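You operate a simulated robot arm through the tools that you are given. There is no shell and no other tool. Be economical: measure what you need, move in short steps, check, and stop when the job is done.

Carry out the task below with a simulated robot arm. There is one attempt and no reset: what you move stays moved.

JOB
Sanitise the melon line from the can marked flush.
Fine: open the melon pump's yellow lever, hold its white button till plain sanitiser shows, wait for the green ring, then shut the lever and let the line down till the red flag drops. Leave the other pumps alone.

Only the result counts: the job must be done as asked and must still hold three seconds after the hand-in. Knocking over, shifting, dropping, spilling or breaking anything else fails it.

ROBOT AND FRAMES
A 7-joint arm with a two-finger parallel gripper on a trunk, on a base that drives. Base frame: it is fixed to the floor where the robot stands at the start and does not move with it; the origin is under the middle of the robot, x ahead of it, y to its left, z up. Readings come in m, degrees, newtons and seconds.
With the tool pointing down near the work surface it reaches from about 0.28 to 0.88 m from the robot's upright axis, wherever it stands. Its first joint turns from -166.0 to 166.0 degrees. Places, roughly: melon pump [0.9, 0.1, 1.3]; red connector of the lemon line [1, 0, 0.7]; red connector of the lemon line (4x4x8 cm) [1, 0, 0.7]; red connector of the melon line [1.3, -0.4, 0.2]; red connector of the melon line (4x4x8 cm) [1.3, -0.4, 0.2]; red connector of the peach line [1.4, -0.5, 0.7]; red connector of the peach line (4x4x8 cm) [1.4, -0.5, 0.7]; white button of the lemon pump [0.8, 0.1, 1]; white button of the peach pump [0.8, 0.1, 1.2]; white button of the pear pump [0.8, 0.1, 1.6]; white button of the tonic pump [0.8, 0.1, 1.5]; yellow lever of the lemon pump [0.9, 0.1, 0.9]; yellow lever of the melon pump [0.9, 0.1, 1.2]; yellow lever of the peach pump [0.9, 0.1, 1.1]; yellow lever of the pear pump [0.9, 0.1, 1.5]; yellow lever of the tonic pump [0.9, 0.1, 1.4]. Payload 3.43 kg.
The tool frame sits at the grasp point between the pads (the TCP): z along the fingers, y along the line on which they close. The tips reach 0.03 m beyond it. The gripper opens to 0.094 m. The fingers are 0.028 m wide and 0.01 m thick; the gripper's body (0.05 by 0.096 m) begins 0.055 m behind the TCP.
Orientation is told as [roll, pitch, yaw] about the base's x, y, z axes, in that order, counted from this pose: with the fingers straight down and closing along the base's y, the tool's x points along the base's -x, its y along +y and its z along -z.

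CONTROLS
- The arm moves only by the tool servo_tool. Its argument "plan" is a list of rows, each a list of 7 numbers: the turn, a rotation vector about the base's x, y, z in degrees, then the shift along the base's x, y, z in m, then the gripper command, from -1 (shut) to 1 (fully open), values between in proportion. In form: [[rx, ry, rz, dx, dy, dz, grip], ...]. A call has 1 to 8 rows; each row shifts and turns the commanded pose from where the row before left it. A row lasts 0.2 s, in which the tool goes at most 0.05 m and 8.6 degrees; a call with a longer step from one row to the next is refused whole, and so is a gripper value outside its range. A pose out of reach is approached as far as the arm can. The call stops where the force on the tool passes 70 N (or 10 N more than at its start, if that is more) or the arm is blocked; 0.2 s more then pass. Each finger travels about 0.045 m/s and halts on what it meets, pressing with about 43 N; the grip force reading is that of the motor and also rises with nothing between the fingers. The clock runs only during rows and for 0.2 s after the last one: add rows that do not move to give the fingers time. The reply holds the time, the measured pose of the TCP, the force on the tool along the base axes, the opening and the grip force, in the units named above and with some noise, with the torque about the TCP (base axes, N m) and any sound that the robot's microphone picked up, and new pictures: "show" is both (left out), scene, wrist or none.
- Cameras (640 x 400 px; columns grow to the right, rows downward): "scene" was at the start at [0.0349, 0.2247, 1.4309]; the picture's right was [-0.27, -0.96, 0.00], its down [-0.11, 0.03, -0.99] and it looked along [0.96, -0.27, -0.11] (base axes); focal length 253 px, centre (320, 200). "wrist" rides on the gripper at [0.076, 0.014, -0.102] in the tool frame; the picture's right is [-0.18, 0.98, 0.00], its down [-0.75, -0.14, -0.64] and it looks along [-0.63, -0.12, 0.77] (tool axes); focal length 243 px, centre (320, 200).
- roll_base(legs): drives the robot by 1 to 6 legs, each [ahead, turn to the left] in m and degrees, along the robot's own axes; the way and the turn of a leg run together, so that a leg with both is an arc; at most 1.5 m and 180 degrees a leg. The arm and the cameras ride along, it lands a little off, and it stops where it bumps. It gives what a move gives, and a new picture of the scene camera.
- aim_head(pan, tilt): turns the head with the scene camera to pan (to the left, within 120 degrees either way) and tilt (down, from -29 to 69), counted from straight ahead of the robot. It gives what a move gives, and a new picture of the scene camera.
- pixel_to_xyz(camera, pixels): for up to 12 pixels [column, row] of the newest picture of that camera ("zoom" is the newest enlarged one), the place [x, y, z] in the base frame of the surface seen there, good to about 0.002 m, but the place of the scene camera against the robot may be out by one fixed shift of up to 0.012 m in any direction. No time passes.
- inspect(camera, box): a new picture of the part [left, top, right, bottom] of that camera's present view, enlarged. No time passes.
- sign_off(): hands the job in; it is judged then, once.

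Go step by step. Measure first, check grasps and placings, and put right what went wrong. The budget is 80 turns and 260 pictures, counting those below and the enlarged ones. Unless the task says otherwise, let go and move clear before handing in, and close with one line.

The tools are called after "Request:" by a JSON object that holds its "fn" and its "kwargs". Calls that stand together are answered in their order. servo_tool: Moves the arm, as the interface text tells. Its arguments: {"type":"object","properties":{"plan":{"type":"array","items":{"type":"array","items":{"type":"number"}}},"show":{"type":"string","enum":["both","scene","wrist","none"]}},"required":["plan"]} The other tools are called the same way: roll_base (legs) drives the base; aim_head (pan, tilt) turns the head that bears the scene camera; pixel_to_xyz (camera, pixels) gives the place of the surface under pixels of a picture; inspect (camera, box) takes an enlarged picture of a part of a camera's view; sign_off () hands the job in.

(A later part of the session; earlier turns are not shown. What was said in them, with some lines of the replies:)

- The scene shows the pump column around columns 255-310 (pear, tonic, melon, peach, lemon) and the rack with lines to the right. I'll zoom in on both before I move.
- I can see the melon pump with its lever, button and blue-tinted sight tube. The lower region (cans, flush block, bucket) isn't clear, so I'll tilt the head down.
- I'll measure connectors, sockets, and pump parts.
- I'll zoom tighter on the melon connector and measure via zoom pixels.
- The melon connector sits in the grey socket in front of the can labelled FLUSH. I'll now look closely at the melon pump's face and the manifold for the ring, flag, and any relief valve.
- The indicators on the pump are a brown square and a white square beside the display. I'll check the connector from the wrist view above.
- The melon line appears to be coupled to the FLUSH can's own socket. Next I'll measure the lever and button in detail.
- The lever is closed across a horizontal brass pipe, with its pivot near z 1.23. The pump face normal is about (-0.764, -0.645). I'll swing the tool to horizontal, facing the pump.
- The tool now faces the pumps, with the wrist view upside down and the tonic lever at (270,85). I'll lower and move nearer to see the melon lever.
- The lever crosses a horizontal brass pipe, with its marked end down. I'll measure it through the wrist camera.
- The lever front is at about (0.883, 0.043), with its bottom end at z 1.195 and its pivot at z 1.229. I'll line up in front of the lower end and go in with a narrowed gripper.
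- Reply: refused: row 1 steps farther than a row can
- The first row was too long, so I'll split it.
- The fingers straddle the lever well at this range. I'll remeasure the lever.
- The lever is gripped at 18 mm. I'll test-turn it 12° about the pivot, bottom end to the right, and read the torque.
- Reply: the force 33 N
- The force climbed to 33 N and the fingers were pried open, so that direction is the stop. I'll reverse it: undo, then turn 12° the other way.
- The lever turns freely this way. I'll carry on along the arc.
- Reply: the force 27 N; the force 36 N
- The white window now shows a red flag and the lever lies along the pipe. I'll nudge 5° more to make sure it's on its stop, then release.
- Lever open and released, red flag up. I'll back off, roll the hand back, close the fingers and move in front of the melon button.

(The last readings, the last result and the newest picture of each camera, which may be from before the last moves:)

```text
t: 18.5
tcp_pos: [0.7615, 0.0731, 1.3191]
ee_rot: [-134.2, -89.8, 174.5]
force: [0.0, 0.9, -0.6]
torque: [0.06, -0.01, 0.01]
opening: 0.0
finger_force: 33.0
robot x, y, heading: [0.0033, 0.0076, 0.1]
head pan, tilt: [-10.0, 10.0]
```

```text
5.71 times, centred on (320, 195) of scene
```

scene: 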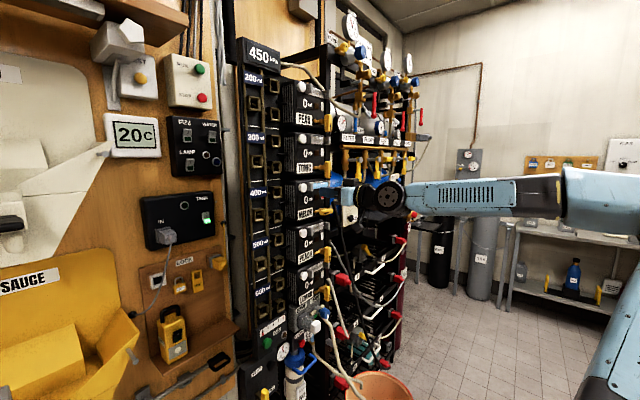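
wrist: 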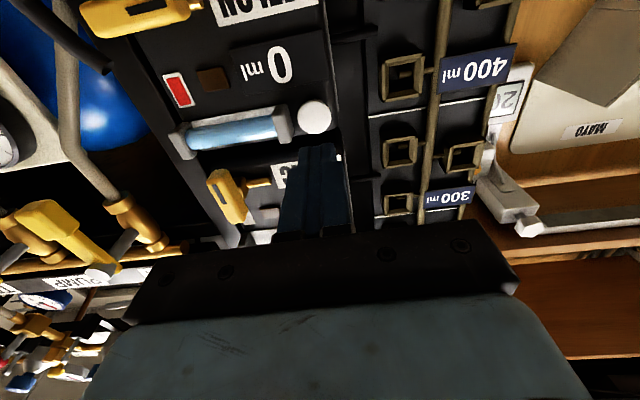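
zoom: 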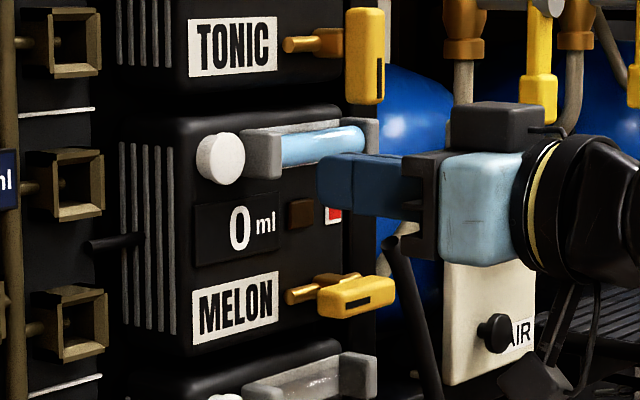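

The lever is horizontal and the hand is in front of the melon button. I'll measure the button in the wrist zoom.

Request:
{"fn": "inspect", "kwargs": {"camera": "wrist", "box": [270, 80, 350, 160]}}

Request:
{"fn": "pixel_to_xyz", "kwargs": {"camera": "wrist", "pixels": [[316, 116], [306, 117], [325, 117], [315, 105], [315, 127], [290, 125], [283, 125], [312, 155], [322, 155]]}}

```text
5.00 times, centred on (310, 120) of wrist
```

zoom: 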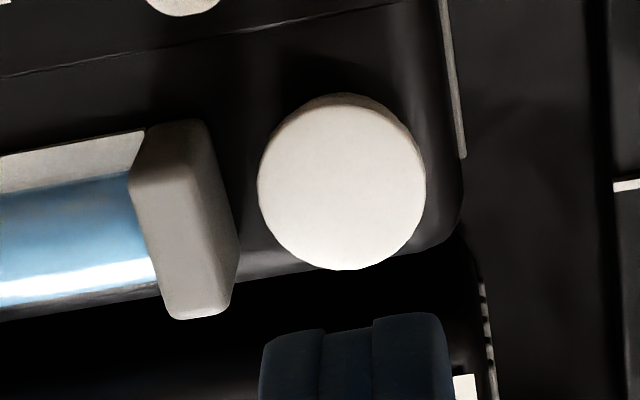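

```text
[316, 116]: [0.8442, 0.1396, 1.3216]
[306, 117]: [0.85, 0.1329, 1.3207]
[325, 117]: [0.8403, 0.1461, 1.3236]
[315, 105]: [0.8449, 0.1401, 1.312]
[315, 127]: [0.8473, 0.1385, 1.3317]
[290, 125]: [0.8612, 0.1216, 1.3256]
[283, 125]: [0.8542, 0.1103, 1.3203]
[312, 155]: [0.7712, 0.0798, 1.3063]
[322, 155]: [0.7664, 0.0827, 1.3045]
```

Button centre is about (0.845, 0.139, 1.322). I'll approach to just short of contact, then press 9 mm.

Request:
{"fn": "servo_tool", "kwargs": {"plan": [[0, 0, 0, 0.0277, 0.0211, 0.002, -1], [0, 0, 0, 0.0268, 0.0226, 0, -1], [0, 0, 0, 0.005, 0.0042, 0, -1], [0, 0, 0, 0.003, 0.0025, 0, -1], [0, 0, 0, 0, 0, 0, -1]]}}

Request:
{"fn": "inspect", "kwargs": {"camera": "wrist", "box": [160, 60, 360, 220]}}

Request:
{"fn": "inspect", "kwargs": {"camera": "scene", "box": [280, 160, 360, 230]}}

```text
t: 19.7
tcp_pos: [0.824, 0.1242, 1.3215]
ee_rot: [-148.1, -89.8, -171.7]
force: [-0.6, -0.5, -0.7]
torque: [-0.04, 0.03, 0.03]
opening: 0.0
finger_force: 33.3
robot x, y, heading: [-0.0014, 0.0096, 0.0]
head pan, tilt: [-10.0, 10.0]
heard: click
```

scene: 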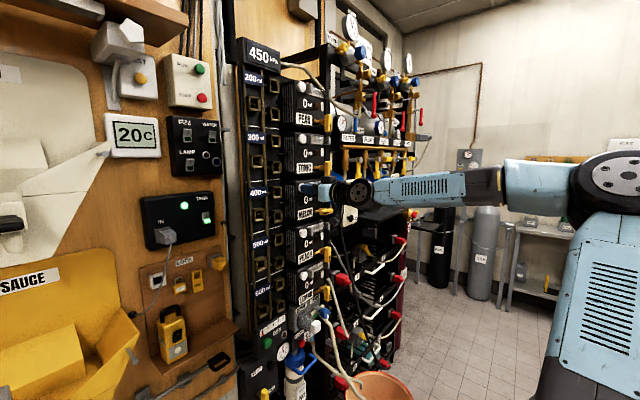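
wrist: 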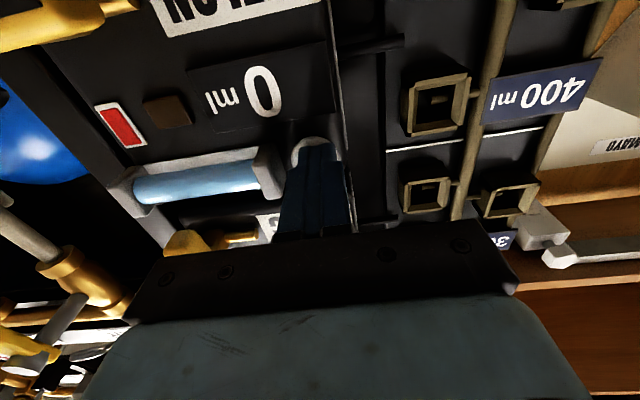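

```text
2.50 times, centred on (260, 140) of wrist
```

zoom: 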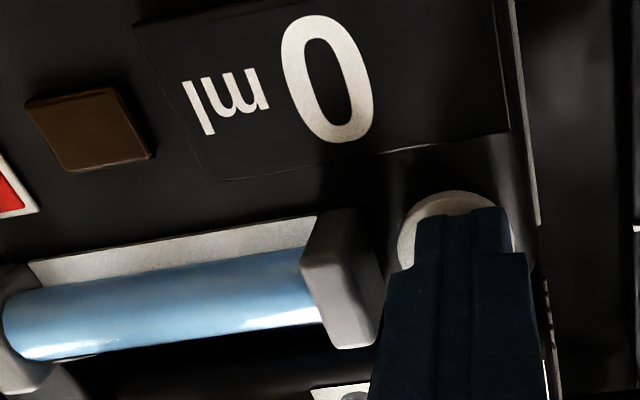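

```text
5.71 times, centred on (320, 195) of scene
```

zoom: 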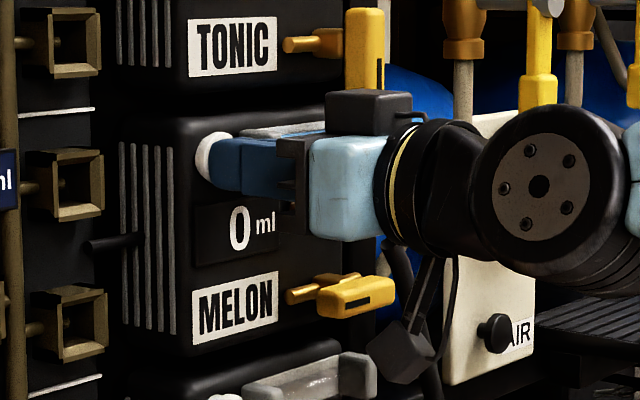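

A click sounded and the tips are about 4 mm past first contact, but the display still reads 0 ml. I'll press 2 mm more and hold while watching.

Request:
{"fn": "servo_tool", "kwargs": {"plan": [[0, 0, 0, 0.0015, 0.0013, 0, -1], [0, 0, 0, 0, 0, 0, -1], [0, 0, 0, 0, 0, 0, -1]], "show": "none"}}

Request:
{"fn": "inspect", "kwargs": {"camera": "wrist", "box": [60, 40, 360, 240]}}

```text
t: 20.5
tcp_pos: [0.8257, 0.1246, 1.3204]
ee_rot: [-148.7, -89.8, -171.1]
force: [-2.7, -1.3, 0.1]
torque: [-0.03, 0.02, 0.04]
opening: 0.0001
finger_force: 33.1
robot x, y, heading: [0.0016, 0.0117, 0.3]
head pan, tilt: [-10.0, 10.0]
```

```text
2.00 times, centred on (210, 140) of wrist
```

zoom: 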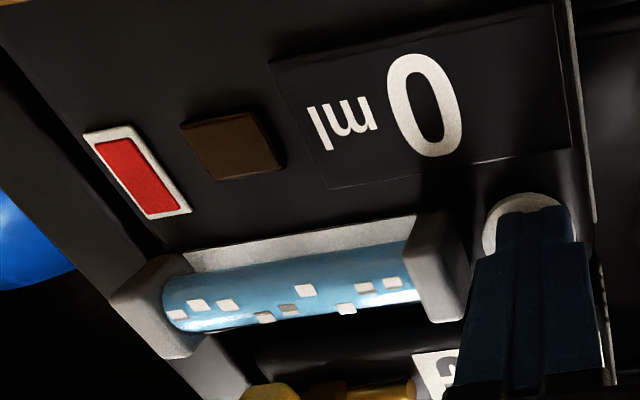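

Flecks are now moving in the sight tube, so the pump is running. I'll keep holding.

Request:
{"fn": "servo_tool", "kwargs": {"plan": [[0, 0, 0, 0, 0, 0, -1], [0, 0, 0, 0, 0, 0, -1], [0, 0, 0, 0, 0, 0, -1], [0, 0, 0, 0, 0, 0, -1], [0, 0, 0, 0, 0, 0, -1]], "show": "none"}}

Request:
{"fn": "inspect", "kwargs": {"camera": "wrist", "box": [60, 40, 360, 240]}}

Request:
{"fn": "inspect", "kwargs": {"camera": "scene", "box": [220, 30, 420, 390]}}

```text
t: 21.7
tcp_pos: [0.8247, 0.1248, 1.3223]
ee_rot: [-150.9, -89.9, -168.9]
force: [-2.8, -1.0, 0.3]
torque: [-0.01, 0.05, 0.05]
opening: 0.0002
finger_force: 32.6
robot x, y, heading: [-0.0003, 0.0067, -0.1]
head pan, tilt: [-10.0, 10.0]
```

```text
2.00 times, centred on (210, 140) of wrist
```

zoom: 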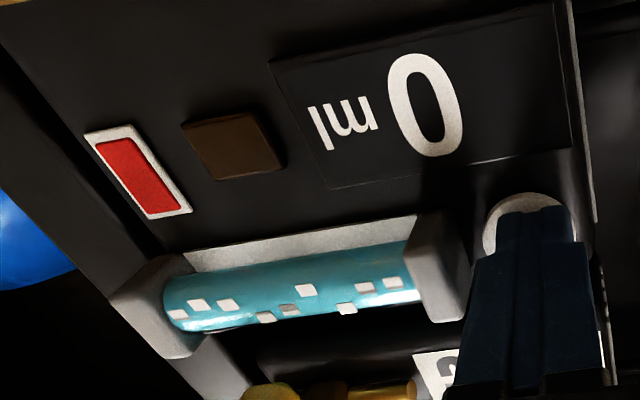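

```text
1.11 times, centred on (320, 210) of scene
```

zoom: 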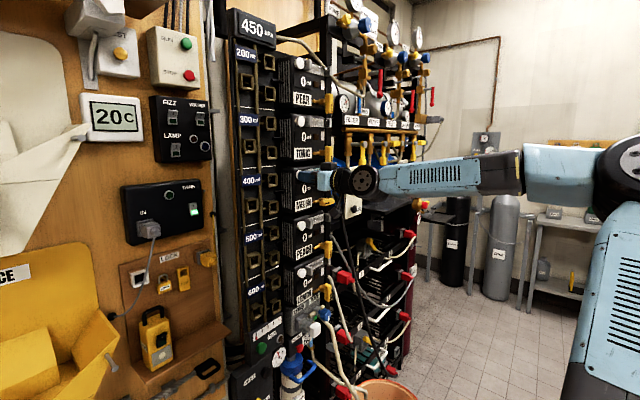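

The tube is turning teal, which matches the flush can. Flecks are still present, so I'll keep holding.

Request:
{"fn": "servo_tool", "kwargs": {"plan": [[0, 0, 0, 0, 0, 0, -1], [0, 0, 0, 0, 0, 0, -1], [0, 0, 0, 0, 0, 0, -1], [0, 0, 0, 0, 0, 0, -1], [0, 0, 0, 0, 0, 0, -1]], "show": "none"}}

Request:
{"fn": "inspect", "kwargs": {"camera": "wrist", "box": [60, 40, 360, 240]}}

```text
t: 22.9
tcp_pos: [0.8257, 0.1251, 1.3214]
ee_rot: [-151.1, -89.8, -168.6]
force: [-2.2, -1.6, -0.1]
torque: [-0.03, 0.03, -0.02]
opening: 0.0
finger_force: 33.4
robot x, y, heading: [0.0016, 0.0081, -0.0]
head pan, tilt: [-10.0, 10.0]
```

```text
2.00 times, centred on (210, 140) of wrist
```

zoom: 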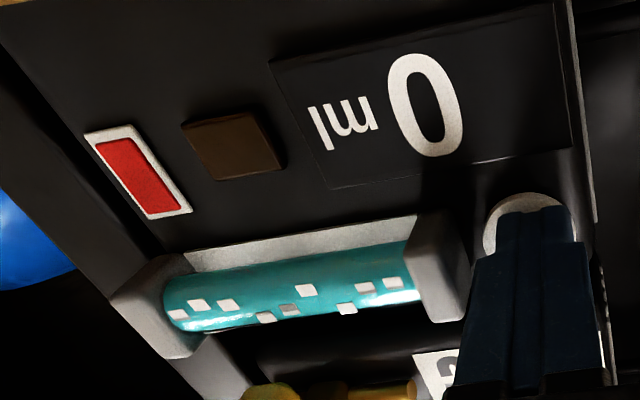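

Request:
{"fn": "servo_tool", "kwargs": {"plan": [[0, 0, 0, 0, 0, 0, -1], [0, 0, 0, 0, 0, 0, -1], [0, 0, 0, 0, 0, 0, -1], [0, 0, 0, 0, 0, 0, -1], [0, 0, 0, 0, 0, 0, -1], [0, 0, 0, 0, 0, 0, -1]], "show": "none"}}

Request:
{"fn": "inspect", "kwargs": {"camera": "wrist", "box": [60, 40, 360, 240]}}

```text
t: 24.3
tcp_pos: [0.8261, 0.1249, 1.3212]
ee_rot: [-151.1, -89.8, -168.8]
force: [-2.0, -1.9, -0.2]
torque: [-0.02, -0.03, -0.02]
opening: 0.0
finger_force: 33.2
robot x, y, heading: [0.0009, 0.0128, -0.0]
head pan, tilt: [-10.0, 10.0]
```

```text
2.00 times, centred on (210, 140) of wrist
```

zoom: 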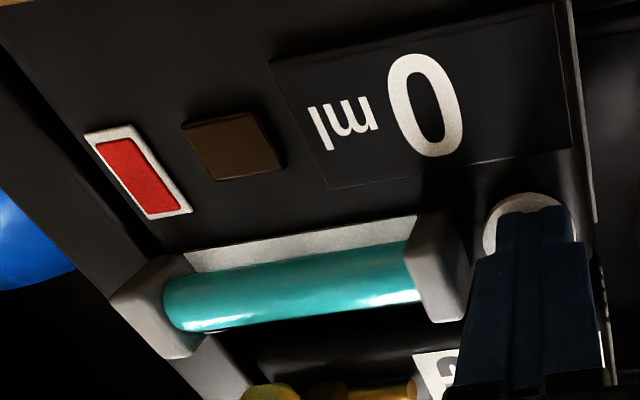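

The tube is plain teal with no flecks. I'll release the button and watch for the green ring.

Request:
{"fn": "servo_tool", "kwargs": {"plan": [[0, 0, 0, -0.0191, -0.0161, 0, -1], [0, 0, 0, -0.0268, -0.0226, 0, -1], [0, 0, 0, 0, 0, 0, -1]], "show": "both"}}

Request:
{"fn": "inspect", "kwargs": {"camera": "wrist", "box": [140, 0, 390, 180]}}

```text
t: 25.1
tcp_pos: [0.7801, 0.0874, 1.3194]
ee_rot: [-149.9, -89.8, -169.8]
force: [0.2, 0.4, 0.4]
torque: [-0.02, -0.01, -0.02]
opening: 0.0
finger_force: 33.3
robot x, y, heading: [0.0031, 0.0068, -0.2]
head pan, tilt: [-10.0, 10.0]
```

scene: 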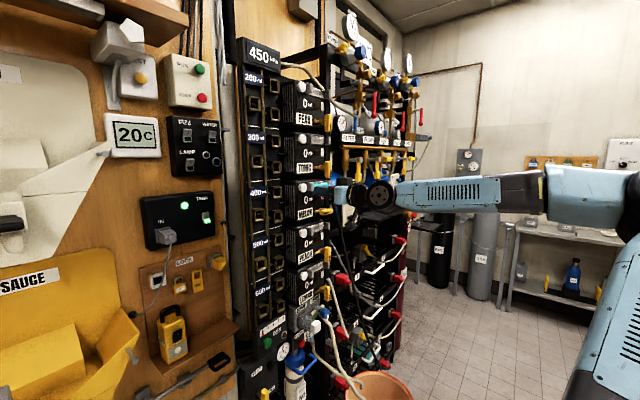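
wrist: 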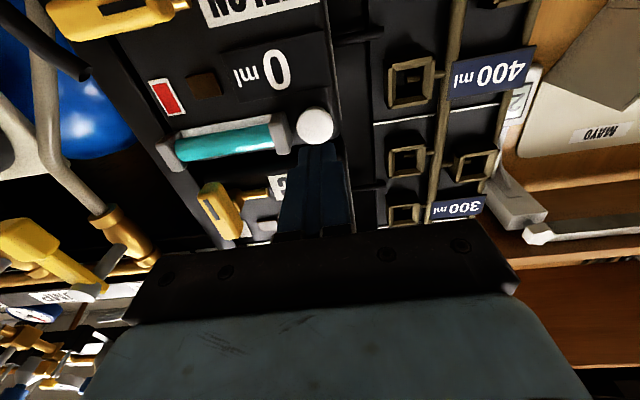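

```text
2.22 times, centred on (265, 90) of wrist
```

zoom: 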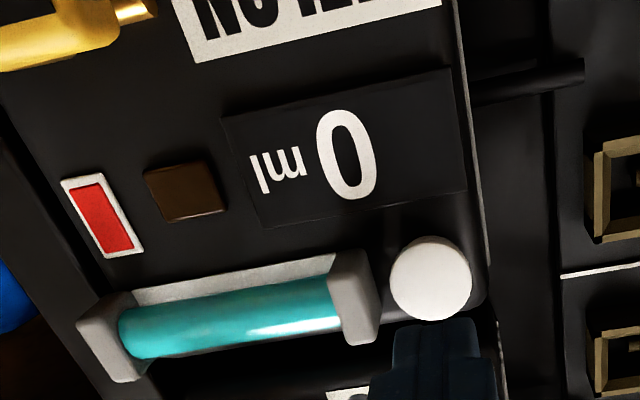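

No ring yet. I'll wait, pulling back a bit meanwhile.

Request:
{"fn": "servo_tool", "kwargs": {"plan": [[0, 0, 0, -0.02, -0.017, 0, -1], [0, 0, 0, 0, 0, 0, -1], [0, 0, 0, 0, 0, 0, -1], [0, 0, 0, 0, 0, 0, -1], [0, 0, 0, 0, 0, 0, -1], [0, 0, 0, 0, 0, 0, -1], [0, 0, 0, 0, 0, 0, -1], [0, 0, 0, 0, 0, 0, -1]], "show": "none"}}

Request:
{"fn": "servo_tool", "kwargs": {"plan": [[0, 0, 0, 0, 0, 0, -1], [0, 0, 0, 0, 0, 0, -1], [0, 0, 0, 0, 0, 0, -1], [0, 0, 0, 0, 0, 0, -1], [0, 0, 0, 0, 0, 0, -1], [0, 0, 0, 0, 0, 0, -1], [0, 0, 0, 0, 0, 0, -1], [0, 0, 0, 0, 0, 0, -1]], "show": "both"}}

Request:
{"fn": "inspect", "kwargs": {"camera": "wrist", "box": [140, 0, 390, 180]}}

Request:
{"fn": "inspect", "kwargs": {"camera": "scene", "box": [230, 160, 350, 280]}}

```text
t: 26.9
tcp_pos: [0.7604, 0.0703, 1.3196]
ee_rot: [-150.4, -89.7, -169.2]
force: [0.4, -0.1, -0.4]
torque: [0.0, 0.0, 0.02]
opening: 0.0001
finger_force: 33.3
robot x, y, heading: [-0.0014, 0.0078, 0.1]
head pan, tilt: [-10.0, 10.0]
```

```text
t: 28.7
tcp_pos: [0.7587, 0.0701, 1.3198]
ee_rot: [-150.8, -89.9, -169.0]
force: [0.9, 0.2, -0.2]
torque: [0.05, 0.01, 0.0]
opening: 0.0
finger_force: 33.7
robot x, y, heading: [-0.0017, 0.0112, 0.2]
head pan, tilt: [-10.0, 10.0]
```

scene: 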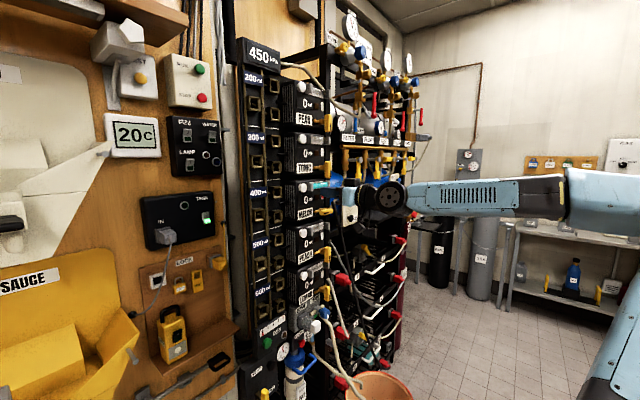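
wrist: 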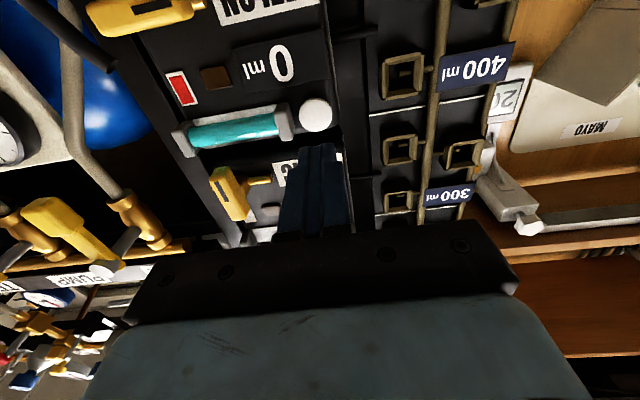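

```text
2.22 times, centred on (265, 90) of wrist
```

zoom: 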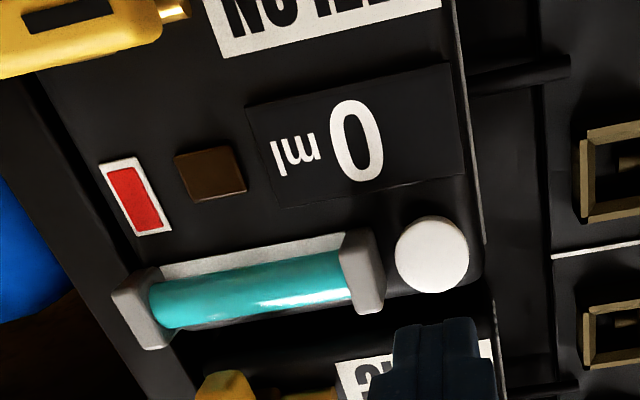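

```text
3.33 times, centred on (290, 220) of scene
```

zoom: 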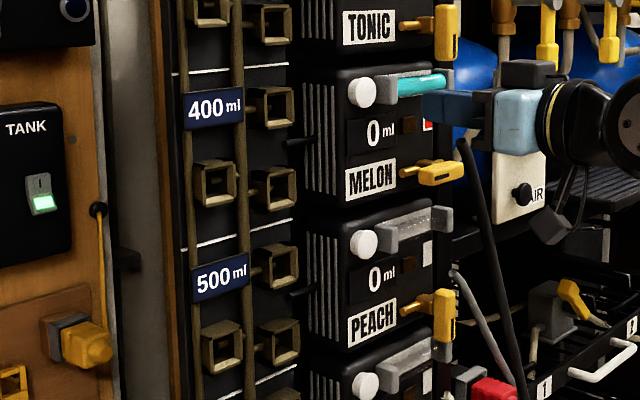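

No ring yet, so I'll keep waiting.

Request:
{"fn": "servo_tool", "kwargs": {"plan": [[0, 0, 0, 0, 0, 0, -1], [0, 0, 0, 0, 0, 0, -1], [0, 0, 0, 0, 0, 0, -1], [0, 0, 0, 0, 0, 0, -1], [0, 0, 0, 0, 0, 0, -1], [0, 0, 0, 0, 0, 0, -1], [0, 0, 0, 0, 0, 0, -1], [0, 0, 0, 0, 0, 0, -1]], "show": "none"}}

Request:
{"fn": "servo_tool", "kwargs": {"plan": [[0, 0, 0, 0, 0, 0, -1], [0, 0, 0, 0, 0, 0, -1], [0, 0, 0, 0, 0, 0, -1], [0, 0, 0, 0, 0, 0, -1], [0, 0, 0, 0, 0, 0, -1], [0, 0, 0, 0, 0, 0, -1], [0, 0, 0, 0, 0, 0, -1], [0, 0, 0, 0, 0, 0, -1]], "show": "none"}}

Request:
{"fn": "inspect", "kwargs": {"camera": "wrist", "box": [140, 0, 390, 180]}}

Request:
{"fn": "inspect", "kwargs": {"camera": "scene", "box": [230, 160, 350, 280]}}

```text
t: 30.5
tcp_pos: [0.7595, 0.0694, 1.3194]
ee_rot: [-151.0, -89.8, -168.8]
force: [-0.3, -0.6, 0.9]
torque: [-0.04, -0.01, -0.01]
opening: 0.0002
finger_force: 33.6
robot x, y, heading: [0.0015, 0.0103, 0.1]
head pan, tilt: [-10.0, 10.0]
```

```text
t: 32.3
tcp_pos: [0.7604, 0.0695, 1.3209]
ee_rot: [-150.7, -89.8, -169.1]
force: [0.2, 2.0, -0.1]
torque: [-0.01, 0.0, -0.01]
opening: 0.0001
finger_force: 33.1
robot x, y, heading: [-0.0007, 0.0077, -0.3]
head pan, tilt: [-10.0, 10.0]
```

```text
2.22 times, centred on (265, 90) of wrist
```

zoom: 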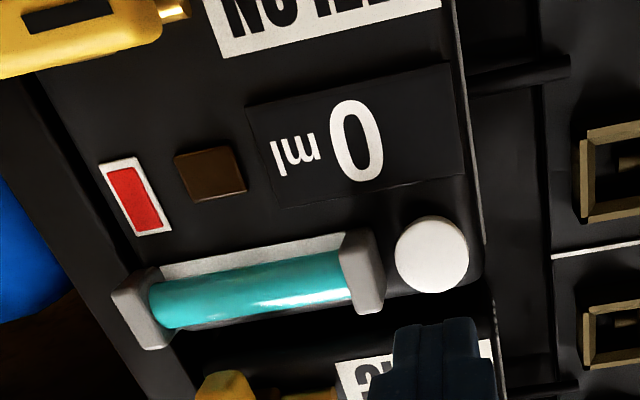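

```text
3.33 times, centred on (290, 220) of scene
```

zoom: 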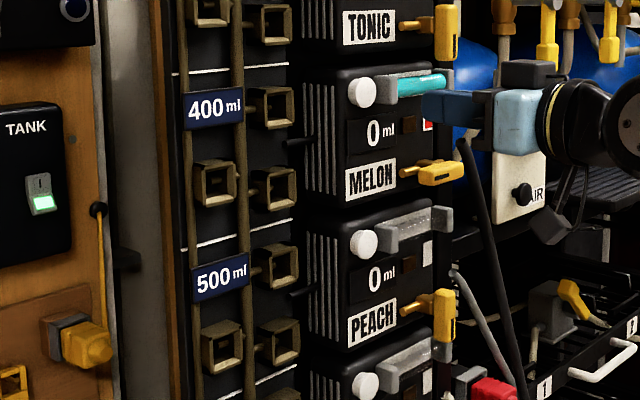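

Request:
{"fn": "servo_tool", "kwargs": {"plan": [[0, 0, 0, 0, 0, 0, -1], [0, 0, 0, 0, 0, 0, -1], [0, 0, 0, 0, 0, 0, -1], [0, 0, 0, 0, 0, 0, -1], [0, 0, 0, 0, 0, 0, -1], [0, 0, 0, 0, 0, 0, -1], [0, 0, 0, 0, 0, 0, -1], [0, 0, 0, 0, 0, 0, -1]], "show": "none"}}

Request:
{"fn": "servo_tool", "kwargs": {"plan": [[0, 0, 0, 0, 0, 0, -1], [0, 0, 0, 0, 0, 0, -1], [0, 0, 0, 0, 0, 0, -1], [0, 0, 0, 0, 0, 0, -1], [0, 0, 0, 0, 0, 0, -1], [0, 0, 0, 0, 0, 0, -1], [0, 0, 0, 0, 0, 0, -1], [0, 0, 0, 0, 0, 0, -1]], "show": "none"}}

Request:
{"fn": "servo_tool", "kwargs": {"plan": [[0, 0, 0, 0, 0, 0, -1], [0, 0, 0, 0, 0, 0, -1], [0, 0, 0, 0, 0, 0, -1], [0, 0, 0, 0, 0, 0, -1], [0, 0, 0, 0, 0, 0, -1], [0, 0, 0, 0, 0, 0, -1], [0, 0, 0, 0, 0, 0, -1], [0, 0, 0, 0, 0, 0, -1]], "show": "none"}}

Request:
{"fn": "inspect", "kwargs": {"camera": "wrist", "box": [140, 0, 390, 180]}}

Request:
{"fn": "inspect", "kwargs": {"camera": "scene", "box": [130, 30, 450, 390]}}

```text
t: 34.1
tcp_pos: [0.7592, 0.0689, 1.3189]
ee_rot: [-150.7, -89.8, -169.1]
force: [-0.7, -0.2, 0.4]
torque: [0.01, 0.0, -0.02]
opening: 0.0
finger_force: 33.1
robot x, y, heading: [0.0024, 0.0097, -0.0]
head pan, tilt: [-10.0, 10.0]
```

```text
t: 35.9
tcp_pos: [0.7591, 0.0708, 1.3197]
ee_rot: [-151.3, -89.8, -168.6]
force: [1.0, 0.3, -0.1]
torque: [-0.02, -0.02, -0.02]
opening: 0.0002
finger_force: 32.9
robot x, y, heading: [0.0006, 0.0106, -0.1]
head pan, tilt: [-10.0, 10.0]
```

```text
t: 37.7
tcp_pos: [0.7597, 0.0713, 1.32]
ee_rot: [-151.1, -89.7, -168.6]
force: [-0.7, -0.1, 0.0]
torque: [-0.06, -0.02, 0.02]
opening: 0.0001
finger_force: 33.1
robot x, y, heading: [-0.0007, 0.0083, 0.2]
head pan, tilt: [-10.0, 10.0]
```

```text
2.22 times, centred on (265, 90) of wrist
```

zoom: 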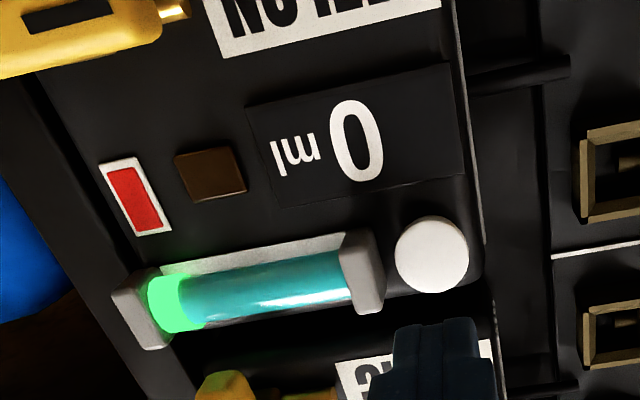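

```text
1.11 times, centred on (290, 210) of scene
```

zoom: 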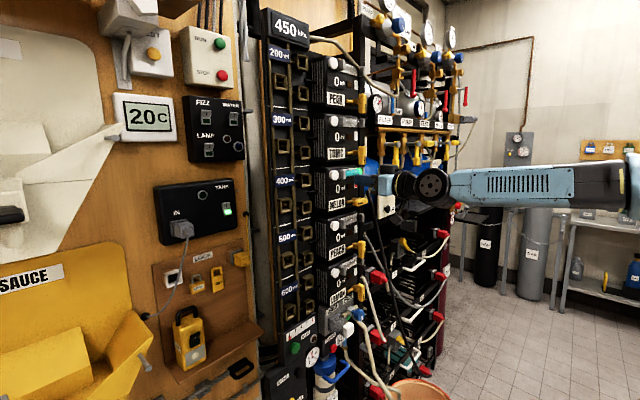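

The green ring is lit at (165,305) in the zoom. I'll roll the hand back to the lever's line and return to the lever.

Request:
{"fn": "servo_tool", "kwargs": {"plan": [[6.05, 5.11, 0, 0.0039, -0.0054, -0.0074, 0], [6.05, 5.11, 0, 0.0039, -0.0054, -0.0074, 0], [6.05, 5.11, 0, 0.0039, -0.0054, -0.0074, 0], [6.05, 5.11, 0, 0.0039, -0.0054, -0.0074, 0], [6.05, 5.11, 0, 0.0039, -0.0054, -0.0074, 0], [6.05, 5.11, 0, 0.0039, -0.0054, -0.0074, 0], [6.05, 5.11, 0, 0.0039, -0.0054, -0.0074, 0]], "show": "none"}}

Request:
{"fn": "servo_tool", "kwargs": {"plan": [[6.05, 5.11, 0, 0.0039, -0.0054, -0.0074, 0], [6.05, 5.11, 0, 0.0039, -0.0054, -0.0074, 0], [6.05, 5.11, 0, 0.0039, -0.0054, -0.0074, 0], [6.05, 5.11, 0, 0.0039, -0.0054, -0.0074, 0], [6.05, 5.11, 0, 0.0039, -0.0054, -0.0074, 0], [0, 0, 0, 0.0153, 0.0129, 0, 0], [0, 0, 0, 0, 0, 0, 0]], "show": "wrist"}}

Request:
{"fn": "inspect", "kwargs": {"camera": "wrist", "box": [220, 80, 420, 240]}}

```text
t: 39.3
tcp_pos: [0.7882, 0.0329, 1.2693]
ee_rot: [90.1, -34.6, -49.9]
force: [-0.9, 0.2, 0.3]
torque: [0.01, -0.01, 0.0]
opening: 0.0469
finger_force: 0.0
robot x, y, heading: [0.0016, 0.0132, -0.1]
head pan, tilt: [-10.0, 10.0]
```

```text
t: 40.9
tcp_pos: [0.8217, 0.0175, 1.2325]
ee_rot: [90.0, 5.1, -49.9]
force: [-0.2, 0.3, -0.1]
torque: [-0.03, -0.01, -0.03]
opening: 0.0467
finger_force: 0.0
robot x, y, heading: [0.0003, 0.0079, -0.1]
head pan, tilt: [-10.0, 10.0]
```

wrist: 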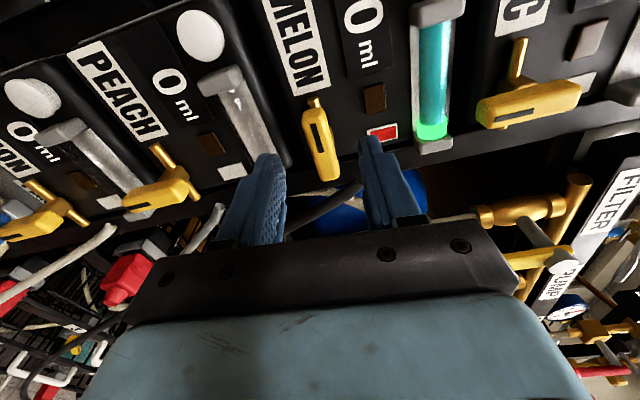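

```text
2.50 times, centred on (320, 160) of wrist
```

zoom: 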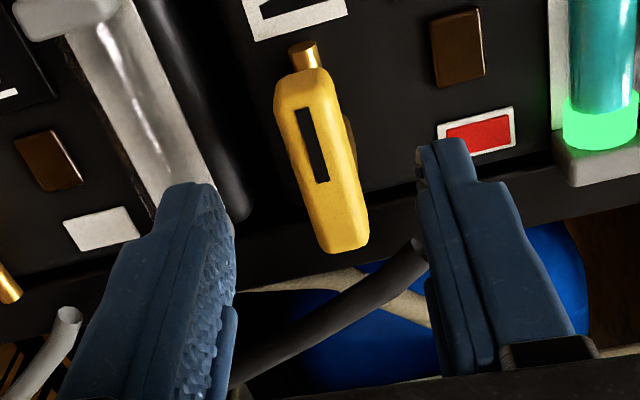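

The lever sits between the fingers as before. I'll go in and grip.

Request:
{"fn": "servo_tool", "kwargs": {"plan": [[-3.8, -3.2, 0, 0.0205, 0.0178, -0.0005, 0], [0, 0, 0, 0.0205, 0.0178, -0.0005, 0], [0, 0, 0, 0, 0, 0, -1], [0, 0, 0, 0, 0, 0, -1], [0, 0, 0, 0, 0, 0, -1]], "show": "wrist"}}

Request:
{"fn": "inspect", "kwargs": {"camera": "wrist", "box": [220, 80, 420, 240]}}

```text
t: 42.1
tcp_pos: [0.863, 0.0536, 1.2304]
ee_rot: [89.9, 0.0, -50.0]
force: [-1.3, 1.2, -8.1]
torque: [0.16, 0.14, -0.47]
opening: 0.0179
finger_force: 37.3
robot x, y, heading: [0.0005, 0.0094, 0.0]
head pan, tilt: [-10.0, 10.0]
```

wrist: 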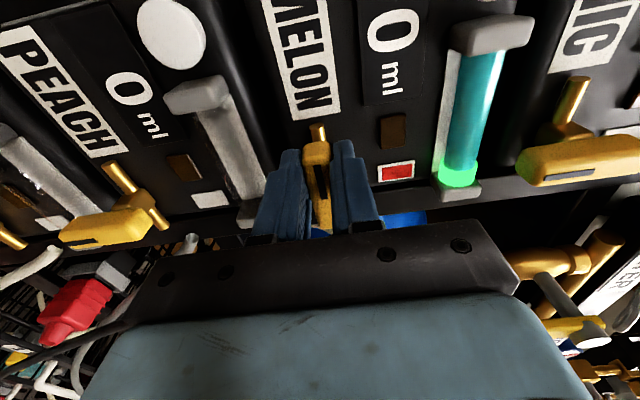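

```text
2.50 times, centred on (320, 160) of wrist
```

zoom: 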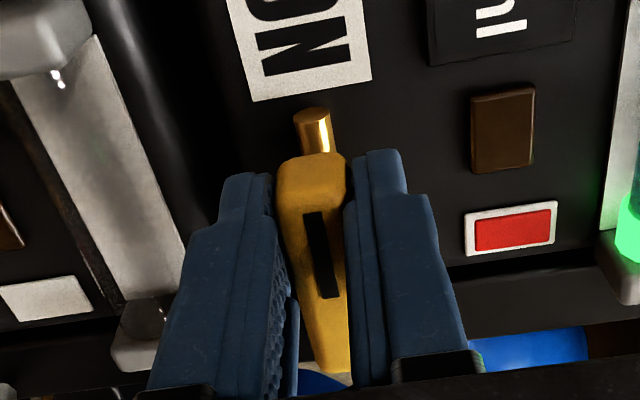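

Request:
{"fn": "servo_tool", "kwargs": {"plan": [[-4.58, -3.87, 0, 0.0001, -0.0001, -0.0024, -1], [-6.11, -5.16, 0, 0.00036, -0.00043, -0.00316, -1], [-6.11, -5.16, 0, 0.00064, -0.00076, -0.00305, -1], [-6.11, -5.16, 0, 0.00091, -0.00108, -0.00288, -1], [-6.11, -5.16, 0, 0.00115, -0.00137, -0.00266, -1], [-6.11, -5.16, 0, 0.00139, -0.00164, -0.00238, -1], [-6.11, -5.16, 0, 0.00159, -0.00188, -0.00206, -1], [-6.11, -5.16, 0, 0.00175, -0.00208, -0.0017, -1]], "show": "none"}}

Request:
{"fn": "servo_tool", "kwargs": {"plan": [[-6.11, -5.16, 0, 0.00189, -0.00224, -0.00131, -1], [-6.11, -5.16, 0, 0.00199, -0.00235, -0.00088, -1], [-4.58, -3.87, 0, 0.00153, -0.00182, -0.0004, -1], [-4.58, -3.87, 0, 0.00155, -0.00184, -0.0001, -1], [-2.3, -1.94, 0, 0.0008, -0.0009, 0, -1], [0, 0, 0, 0, 0, 0, -1]], "show": "wrist"}}

Request:
{"fn": "inspect", "kwargs": {"camera": "wrist", "box": [220, 80, 420, 240]}}

```text
t: 43.9
tcp_pos: [0.8715, 0.0449, 1.2091]
ee_rot: [90.2, -62.1, -49.9]
force: [-18.0, 3.3, -21.6]
torque: [0.49, -0.68, 0.77]
opening: 0.0182
finger_force: 45.4
robot x, y, heading: [-0.0013, 0.0074, -0.1]
head pan, tilt: [-10.0, 10.0]
```

```text
t: 45.3
tcp_pos: [0.879, 0.0354, 1.2074]
ee_rot: [-92.3, -86.9, 132.7]
force: [-14.9, 16.9, -17.5]
torque: [0.84, 1.09, 1.46]
opening: 0.0183
finger_force: 45.1
robot x, y, heading: [-0.0017, 0.0107, -0.2]
head pan, tilt: [-10.0, 10.0]
```

wrist: 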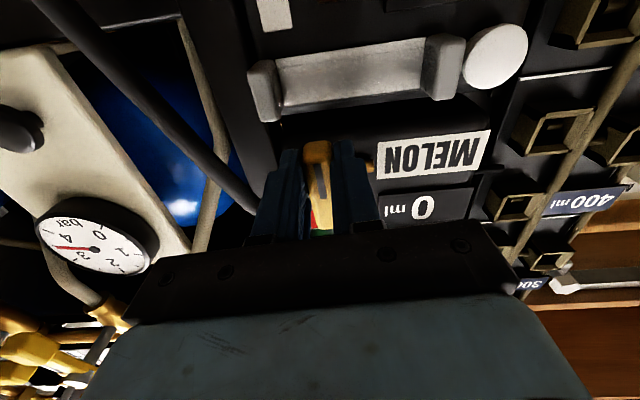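

```text
2.50 times, centred on (320, 160) of wrist
```

zoom: 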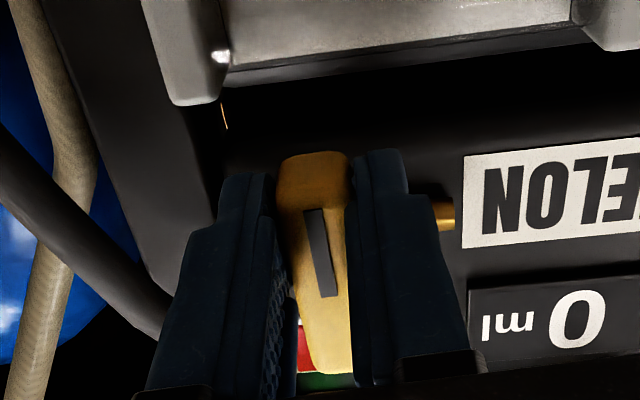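

The lever is back to vertical. I'll release it, back off and move in front of the button again, checking the flag.

Request:
{"fn": "servo_tool", "kwargs": {"plan": [[2.3, 1.94, 0, 0, 0, 0, 0], [0, 0, 0, 0, 0, 0, 0], [0, 0, 0, 0, 0, 0, 0], [0, 0, 0, -0.0268, -0.0225, 0, 0], [0, 0, 0, -0.0344, -0.029, 0, 0], [0, 0, 0, 0, 0, 0, -1]], "show": "wrist"}}

Request:
{"fn": "inspect", "kwargs": {"camera": "wrist", "box": [200, 50, 440, 240]}}

Request:
{"fn": "inspect", "kwargs": {"camera": "scene", "box": [280, 160, 360, 230]}}

```text
t: 46.7
tcp_pos: [0.8172, -0.0155, 1.2061]
ee_rot: [-170.8, -89.8, -149.0]
force: [0.2, -0.2, 0.0]
torque: [0.01, 0.0, 0.0]
opening: 0.0126
finger_force: 0.1
robot x, y, heading: [-0.0011, 0.0085, 0.1]
head pan, tilt: [-10.0, 10.0]
```

wrist: 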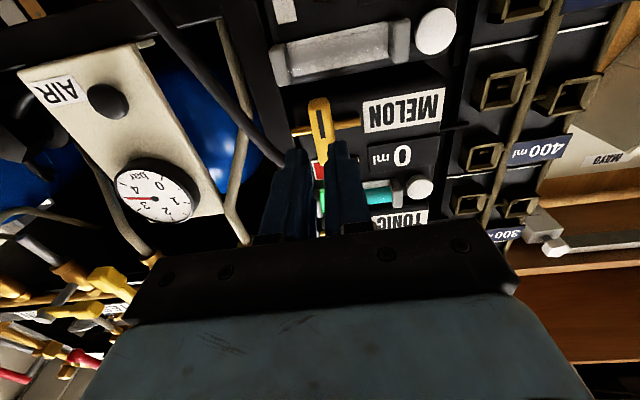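

```text
2.11 times, centred on (320, 145) of wrist
```

zoom: 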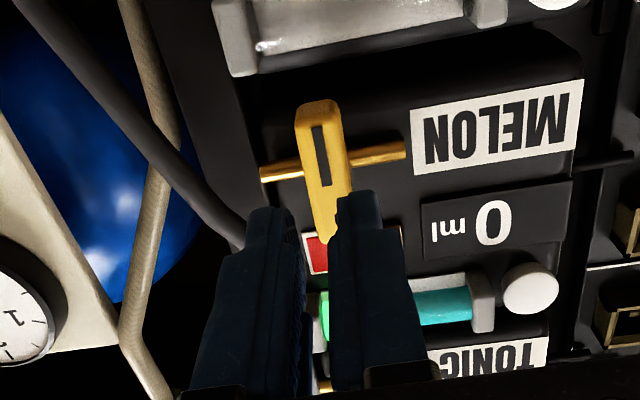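

```text
5.71 times, centred on (320, 195) of scene
```

zoom: 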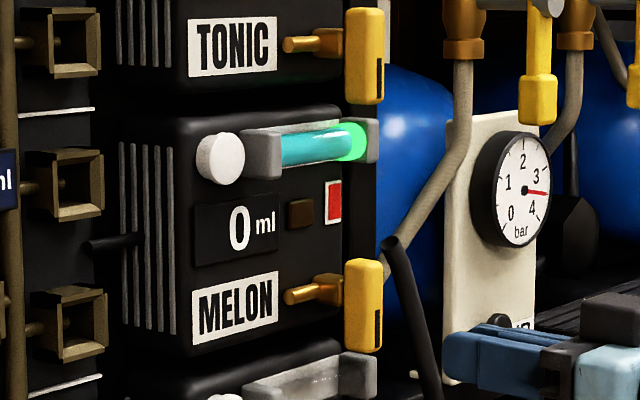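

The lever is shut and the flag is still red, so the line is pressurised. Letting it down should mean pressing the melon button again with the lever shut, so I'll return to the button standoff.

Request:
{"fn": "servo_tool", "kwargs": {"plan": [[0, 0, 0, -0.0139, 0.0222, 0.0287, -1], [0, 0, 0, -0.0139, 0.0222, 0.0287, -1], [0, 0, 0, -0.0139, 0.0222, 0.0287, -1], [0, 0, 0, -0.0139, 0.0222, 0.0287, -1], [0, 0, 0, 0, 0, 0, -1]], "show": "wrist"}}

Request:
{"fn": "inspect", "kwargs": {"camera": "wrist", "box": [140, 0, 390, 180]}}

```text
t: 47.9
tcp_pos: [0.7614, 0.0705, 1.3218]
ee_rot: [170.2, -89.7, -130.0]
force: [0.6, -0.1, 0.0]
torque: [-0.02, 0.02, -0.01]
opening: 0.0001
finger_force: 33.4
robot x, y, heading: [0.001, 0.0083, 0.2]
head pan, tilt: [-10.0, 10.0]
```

wrist: 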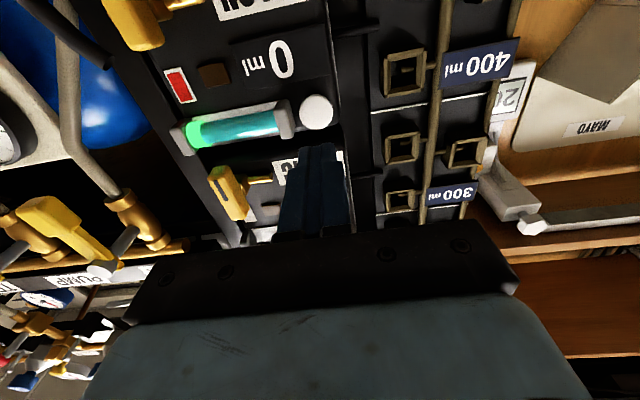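

```text
2.22 times, centred on (265, 90) of wrist
```

zoom: 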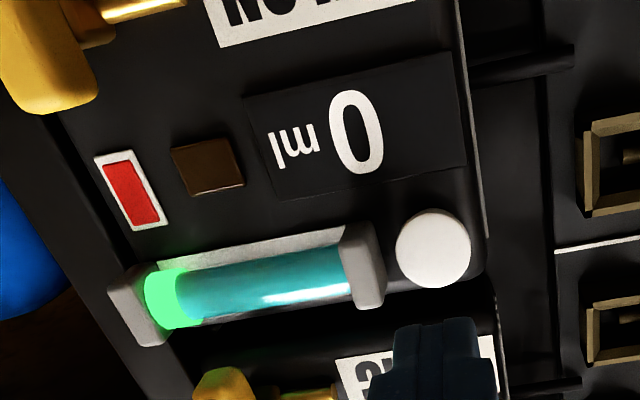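

Request:
{"fn": "servo_tool", "kwargs": {"plan": [[0, 0, 0, 0.027, 0.0232, 0, -1], [0, 0, 0, 0.027, 0.0232, 0, -1], [0, 0, 0, 0.005, 0.0042, 0, -1], [0, 0, 0, 0.0046, 0.0037, 0, -1], [0, 0, 0, 0, 0, 0, -1]], "show": "none"}}

Request:
{"fn": "inspect", "kwargs": {"camera": "wrist", "box": [60, 40, 360, 240]}}

```text
t: 49.1
tcp_pos: [0.8269, 0.1251, 1.3228]
ee_rot: [-179.8, -89.8, -140.0]
force: [-1.6, -2.0, -0.9]
torque: [-0.08, 0.05, 0.01]
opening: 0.0
finger_force: 33.0
robot x, y, heading: [0.0019, 0.0136, 0.3]
head pan, tilt: [-10.0, 10.0]
heard: click
```

```text
2.00 times, centred on (210, 140) of wrist
```

zoom: 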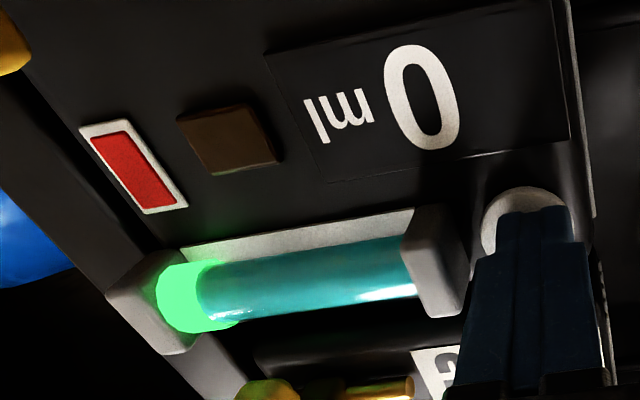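

Clicked; I'll hold and watch the flag.

Request:
{"fn": "servo_tool", "kwargs": {"plan": [[0, 0, 0, 0, 0, 0, -1], [0, 0, 0, 0, 0, 0, -1], [0, 0, 0, 0, 0, 0, -1], [0, 0, 0, 0, 0, 0, -1]], "show": "none"}}

Request:
{"fn": "inspect", "kwargs": {"camera": "wrist", "box": [60, 40, 360, 240]}}

```text
t: 50.1
tcp_pos: [0.8257, 0.1251, 1.3246]
ee_rot: [-178.7, -89.8, -141.0]
force: [-1.7, -1.7, -0.6]
torque: [-0.03, 0.03, 0.04]
opening: 0.0
finger_force: 33.0
robot x, y, heading: [-0.0019, 0.015, -0.2]
head pan, tilt: [-10.0, 10.0]
```

```text
2.00 times, centred on (210, 140) of wrist
```

zoom: 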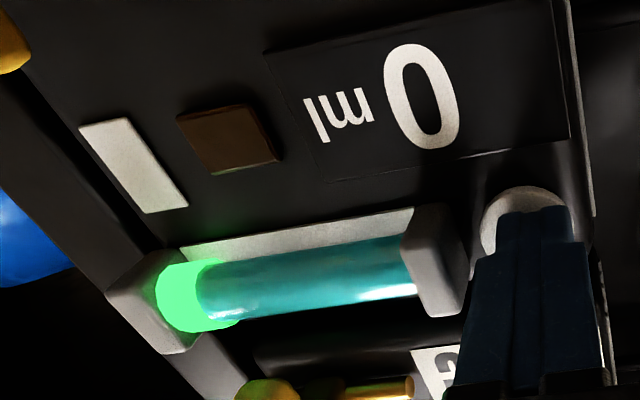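

The red flag has dropped, since the window is white. I'll release the button, back well clear and check everything.

Request:
{"fn": "servo_tool", "kwargs": {"plan": [[0, 0, 0, -0.0191, -0.0161, 0, -1], [0, 0, 0, -0.0306, -0.0258, 0, -1], [0, 0, 0, -0.0306, -0.0258, 0, -1], [0, 0, 0, -0.0306, -0.0258, 0, -1], [0, 0, 0, -0.0306, -0.0258, 0, -1], [0, 0, 0, 0, 0, 0, -1], [0, 0, 0, 0, 0, 0, -1], [0, 0, 0, 0, 0, 0, -1]], "show": "both"}}

Request:
{"fn": "inspect", "kwargs": {"camera": "scene", "box": [260, 70, 360, 270]}}

Request:
{"fn": "inspect", "kwargs": {"camera": "wrist", "box": [180, 0, 380, 150]}}

Request:
{"fn": "inspect", "kwargs": {"camera": "scene", "box": [300, 260, 420, 390]}}

```text
t: 51.9
tcp_pos: [0.6845, 0.0063, 1.3238]
ee_rot: [-178.1, -89.8, -141.7]
force: [0.7, -0.7, 0.1]
torque: [-0.02, 0.01, 0.02]
opening: 0.0
finger_force: 33.3
robot x, y, heading: [-0.0016, 0.0104, 0.1]
head pan, tilt: [-10.0, 10.0]
```

scene: 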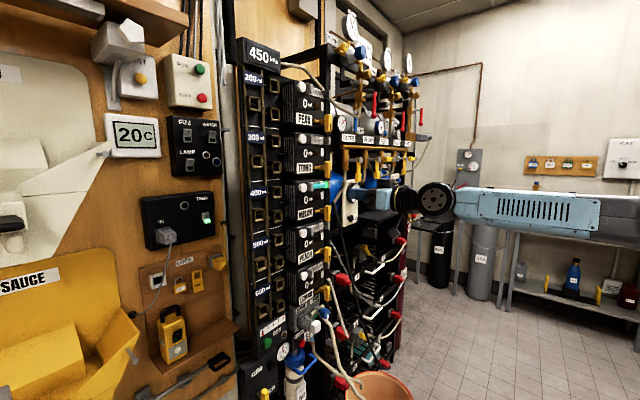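
wrist: 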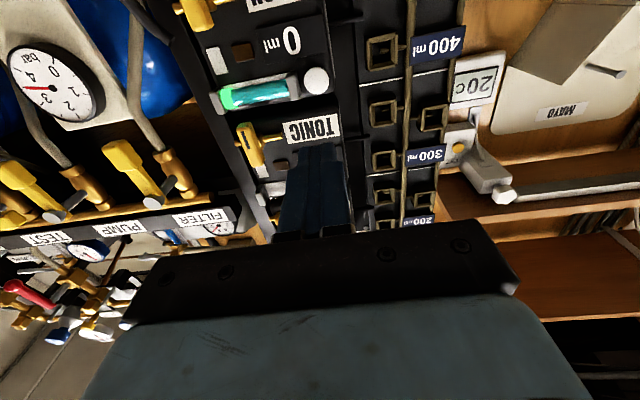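

```text
2.00 times, centred on (310, 170) of scene
```

zoom: 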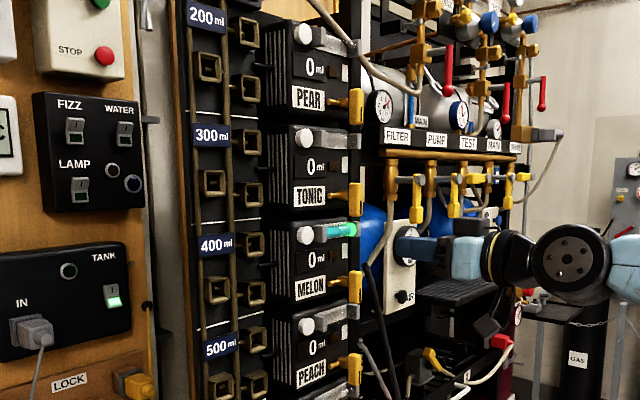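

```text
2.67 times, centred on (280, 75) of wrist
```

zoom: 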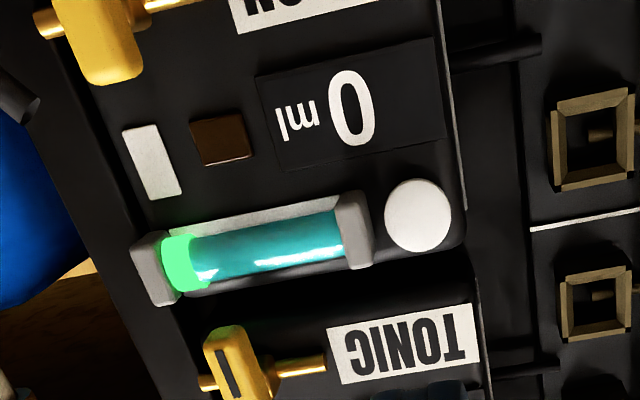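

```text
3.08 times, centred on (360, 325) of scene
```

zoom: 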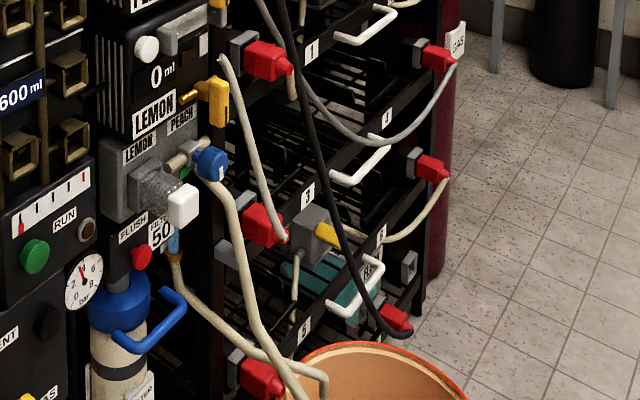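

The flag window is white, the green ring is lit, the tube is plain teal, the melon lever is shut, and the hand is clear. The other pumps look unchanged, so I'm handing in.

Request:
{"fn": "sign_off", "kwargs": {}}

```text
The job is handed in.
```

The melon line is sanitised from the flush can: plain sanitiser filled the tube, the green ring lit, the lever is shut and the red flag has dropped. The other pumps weren't touched.
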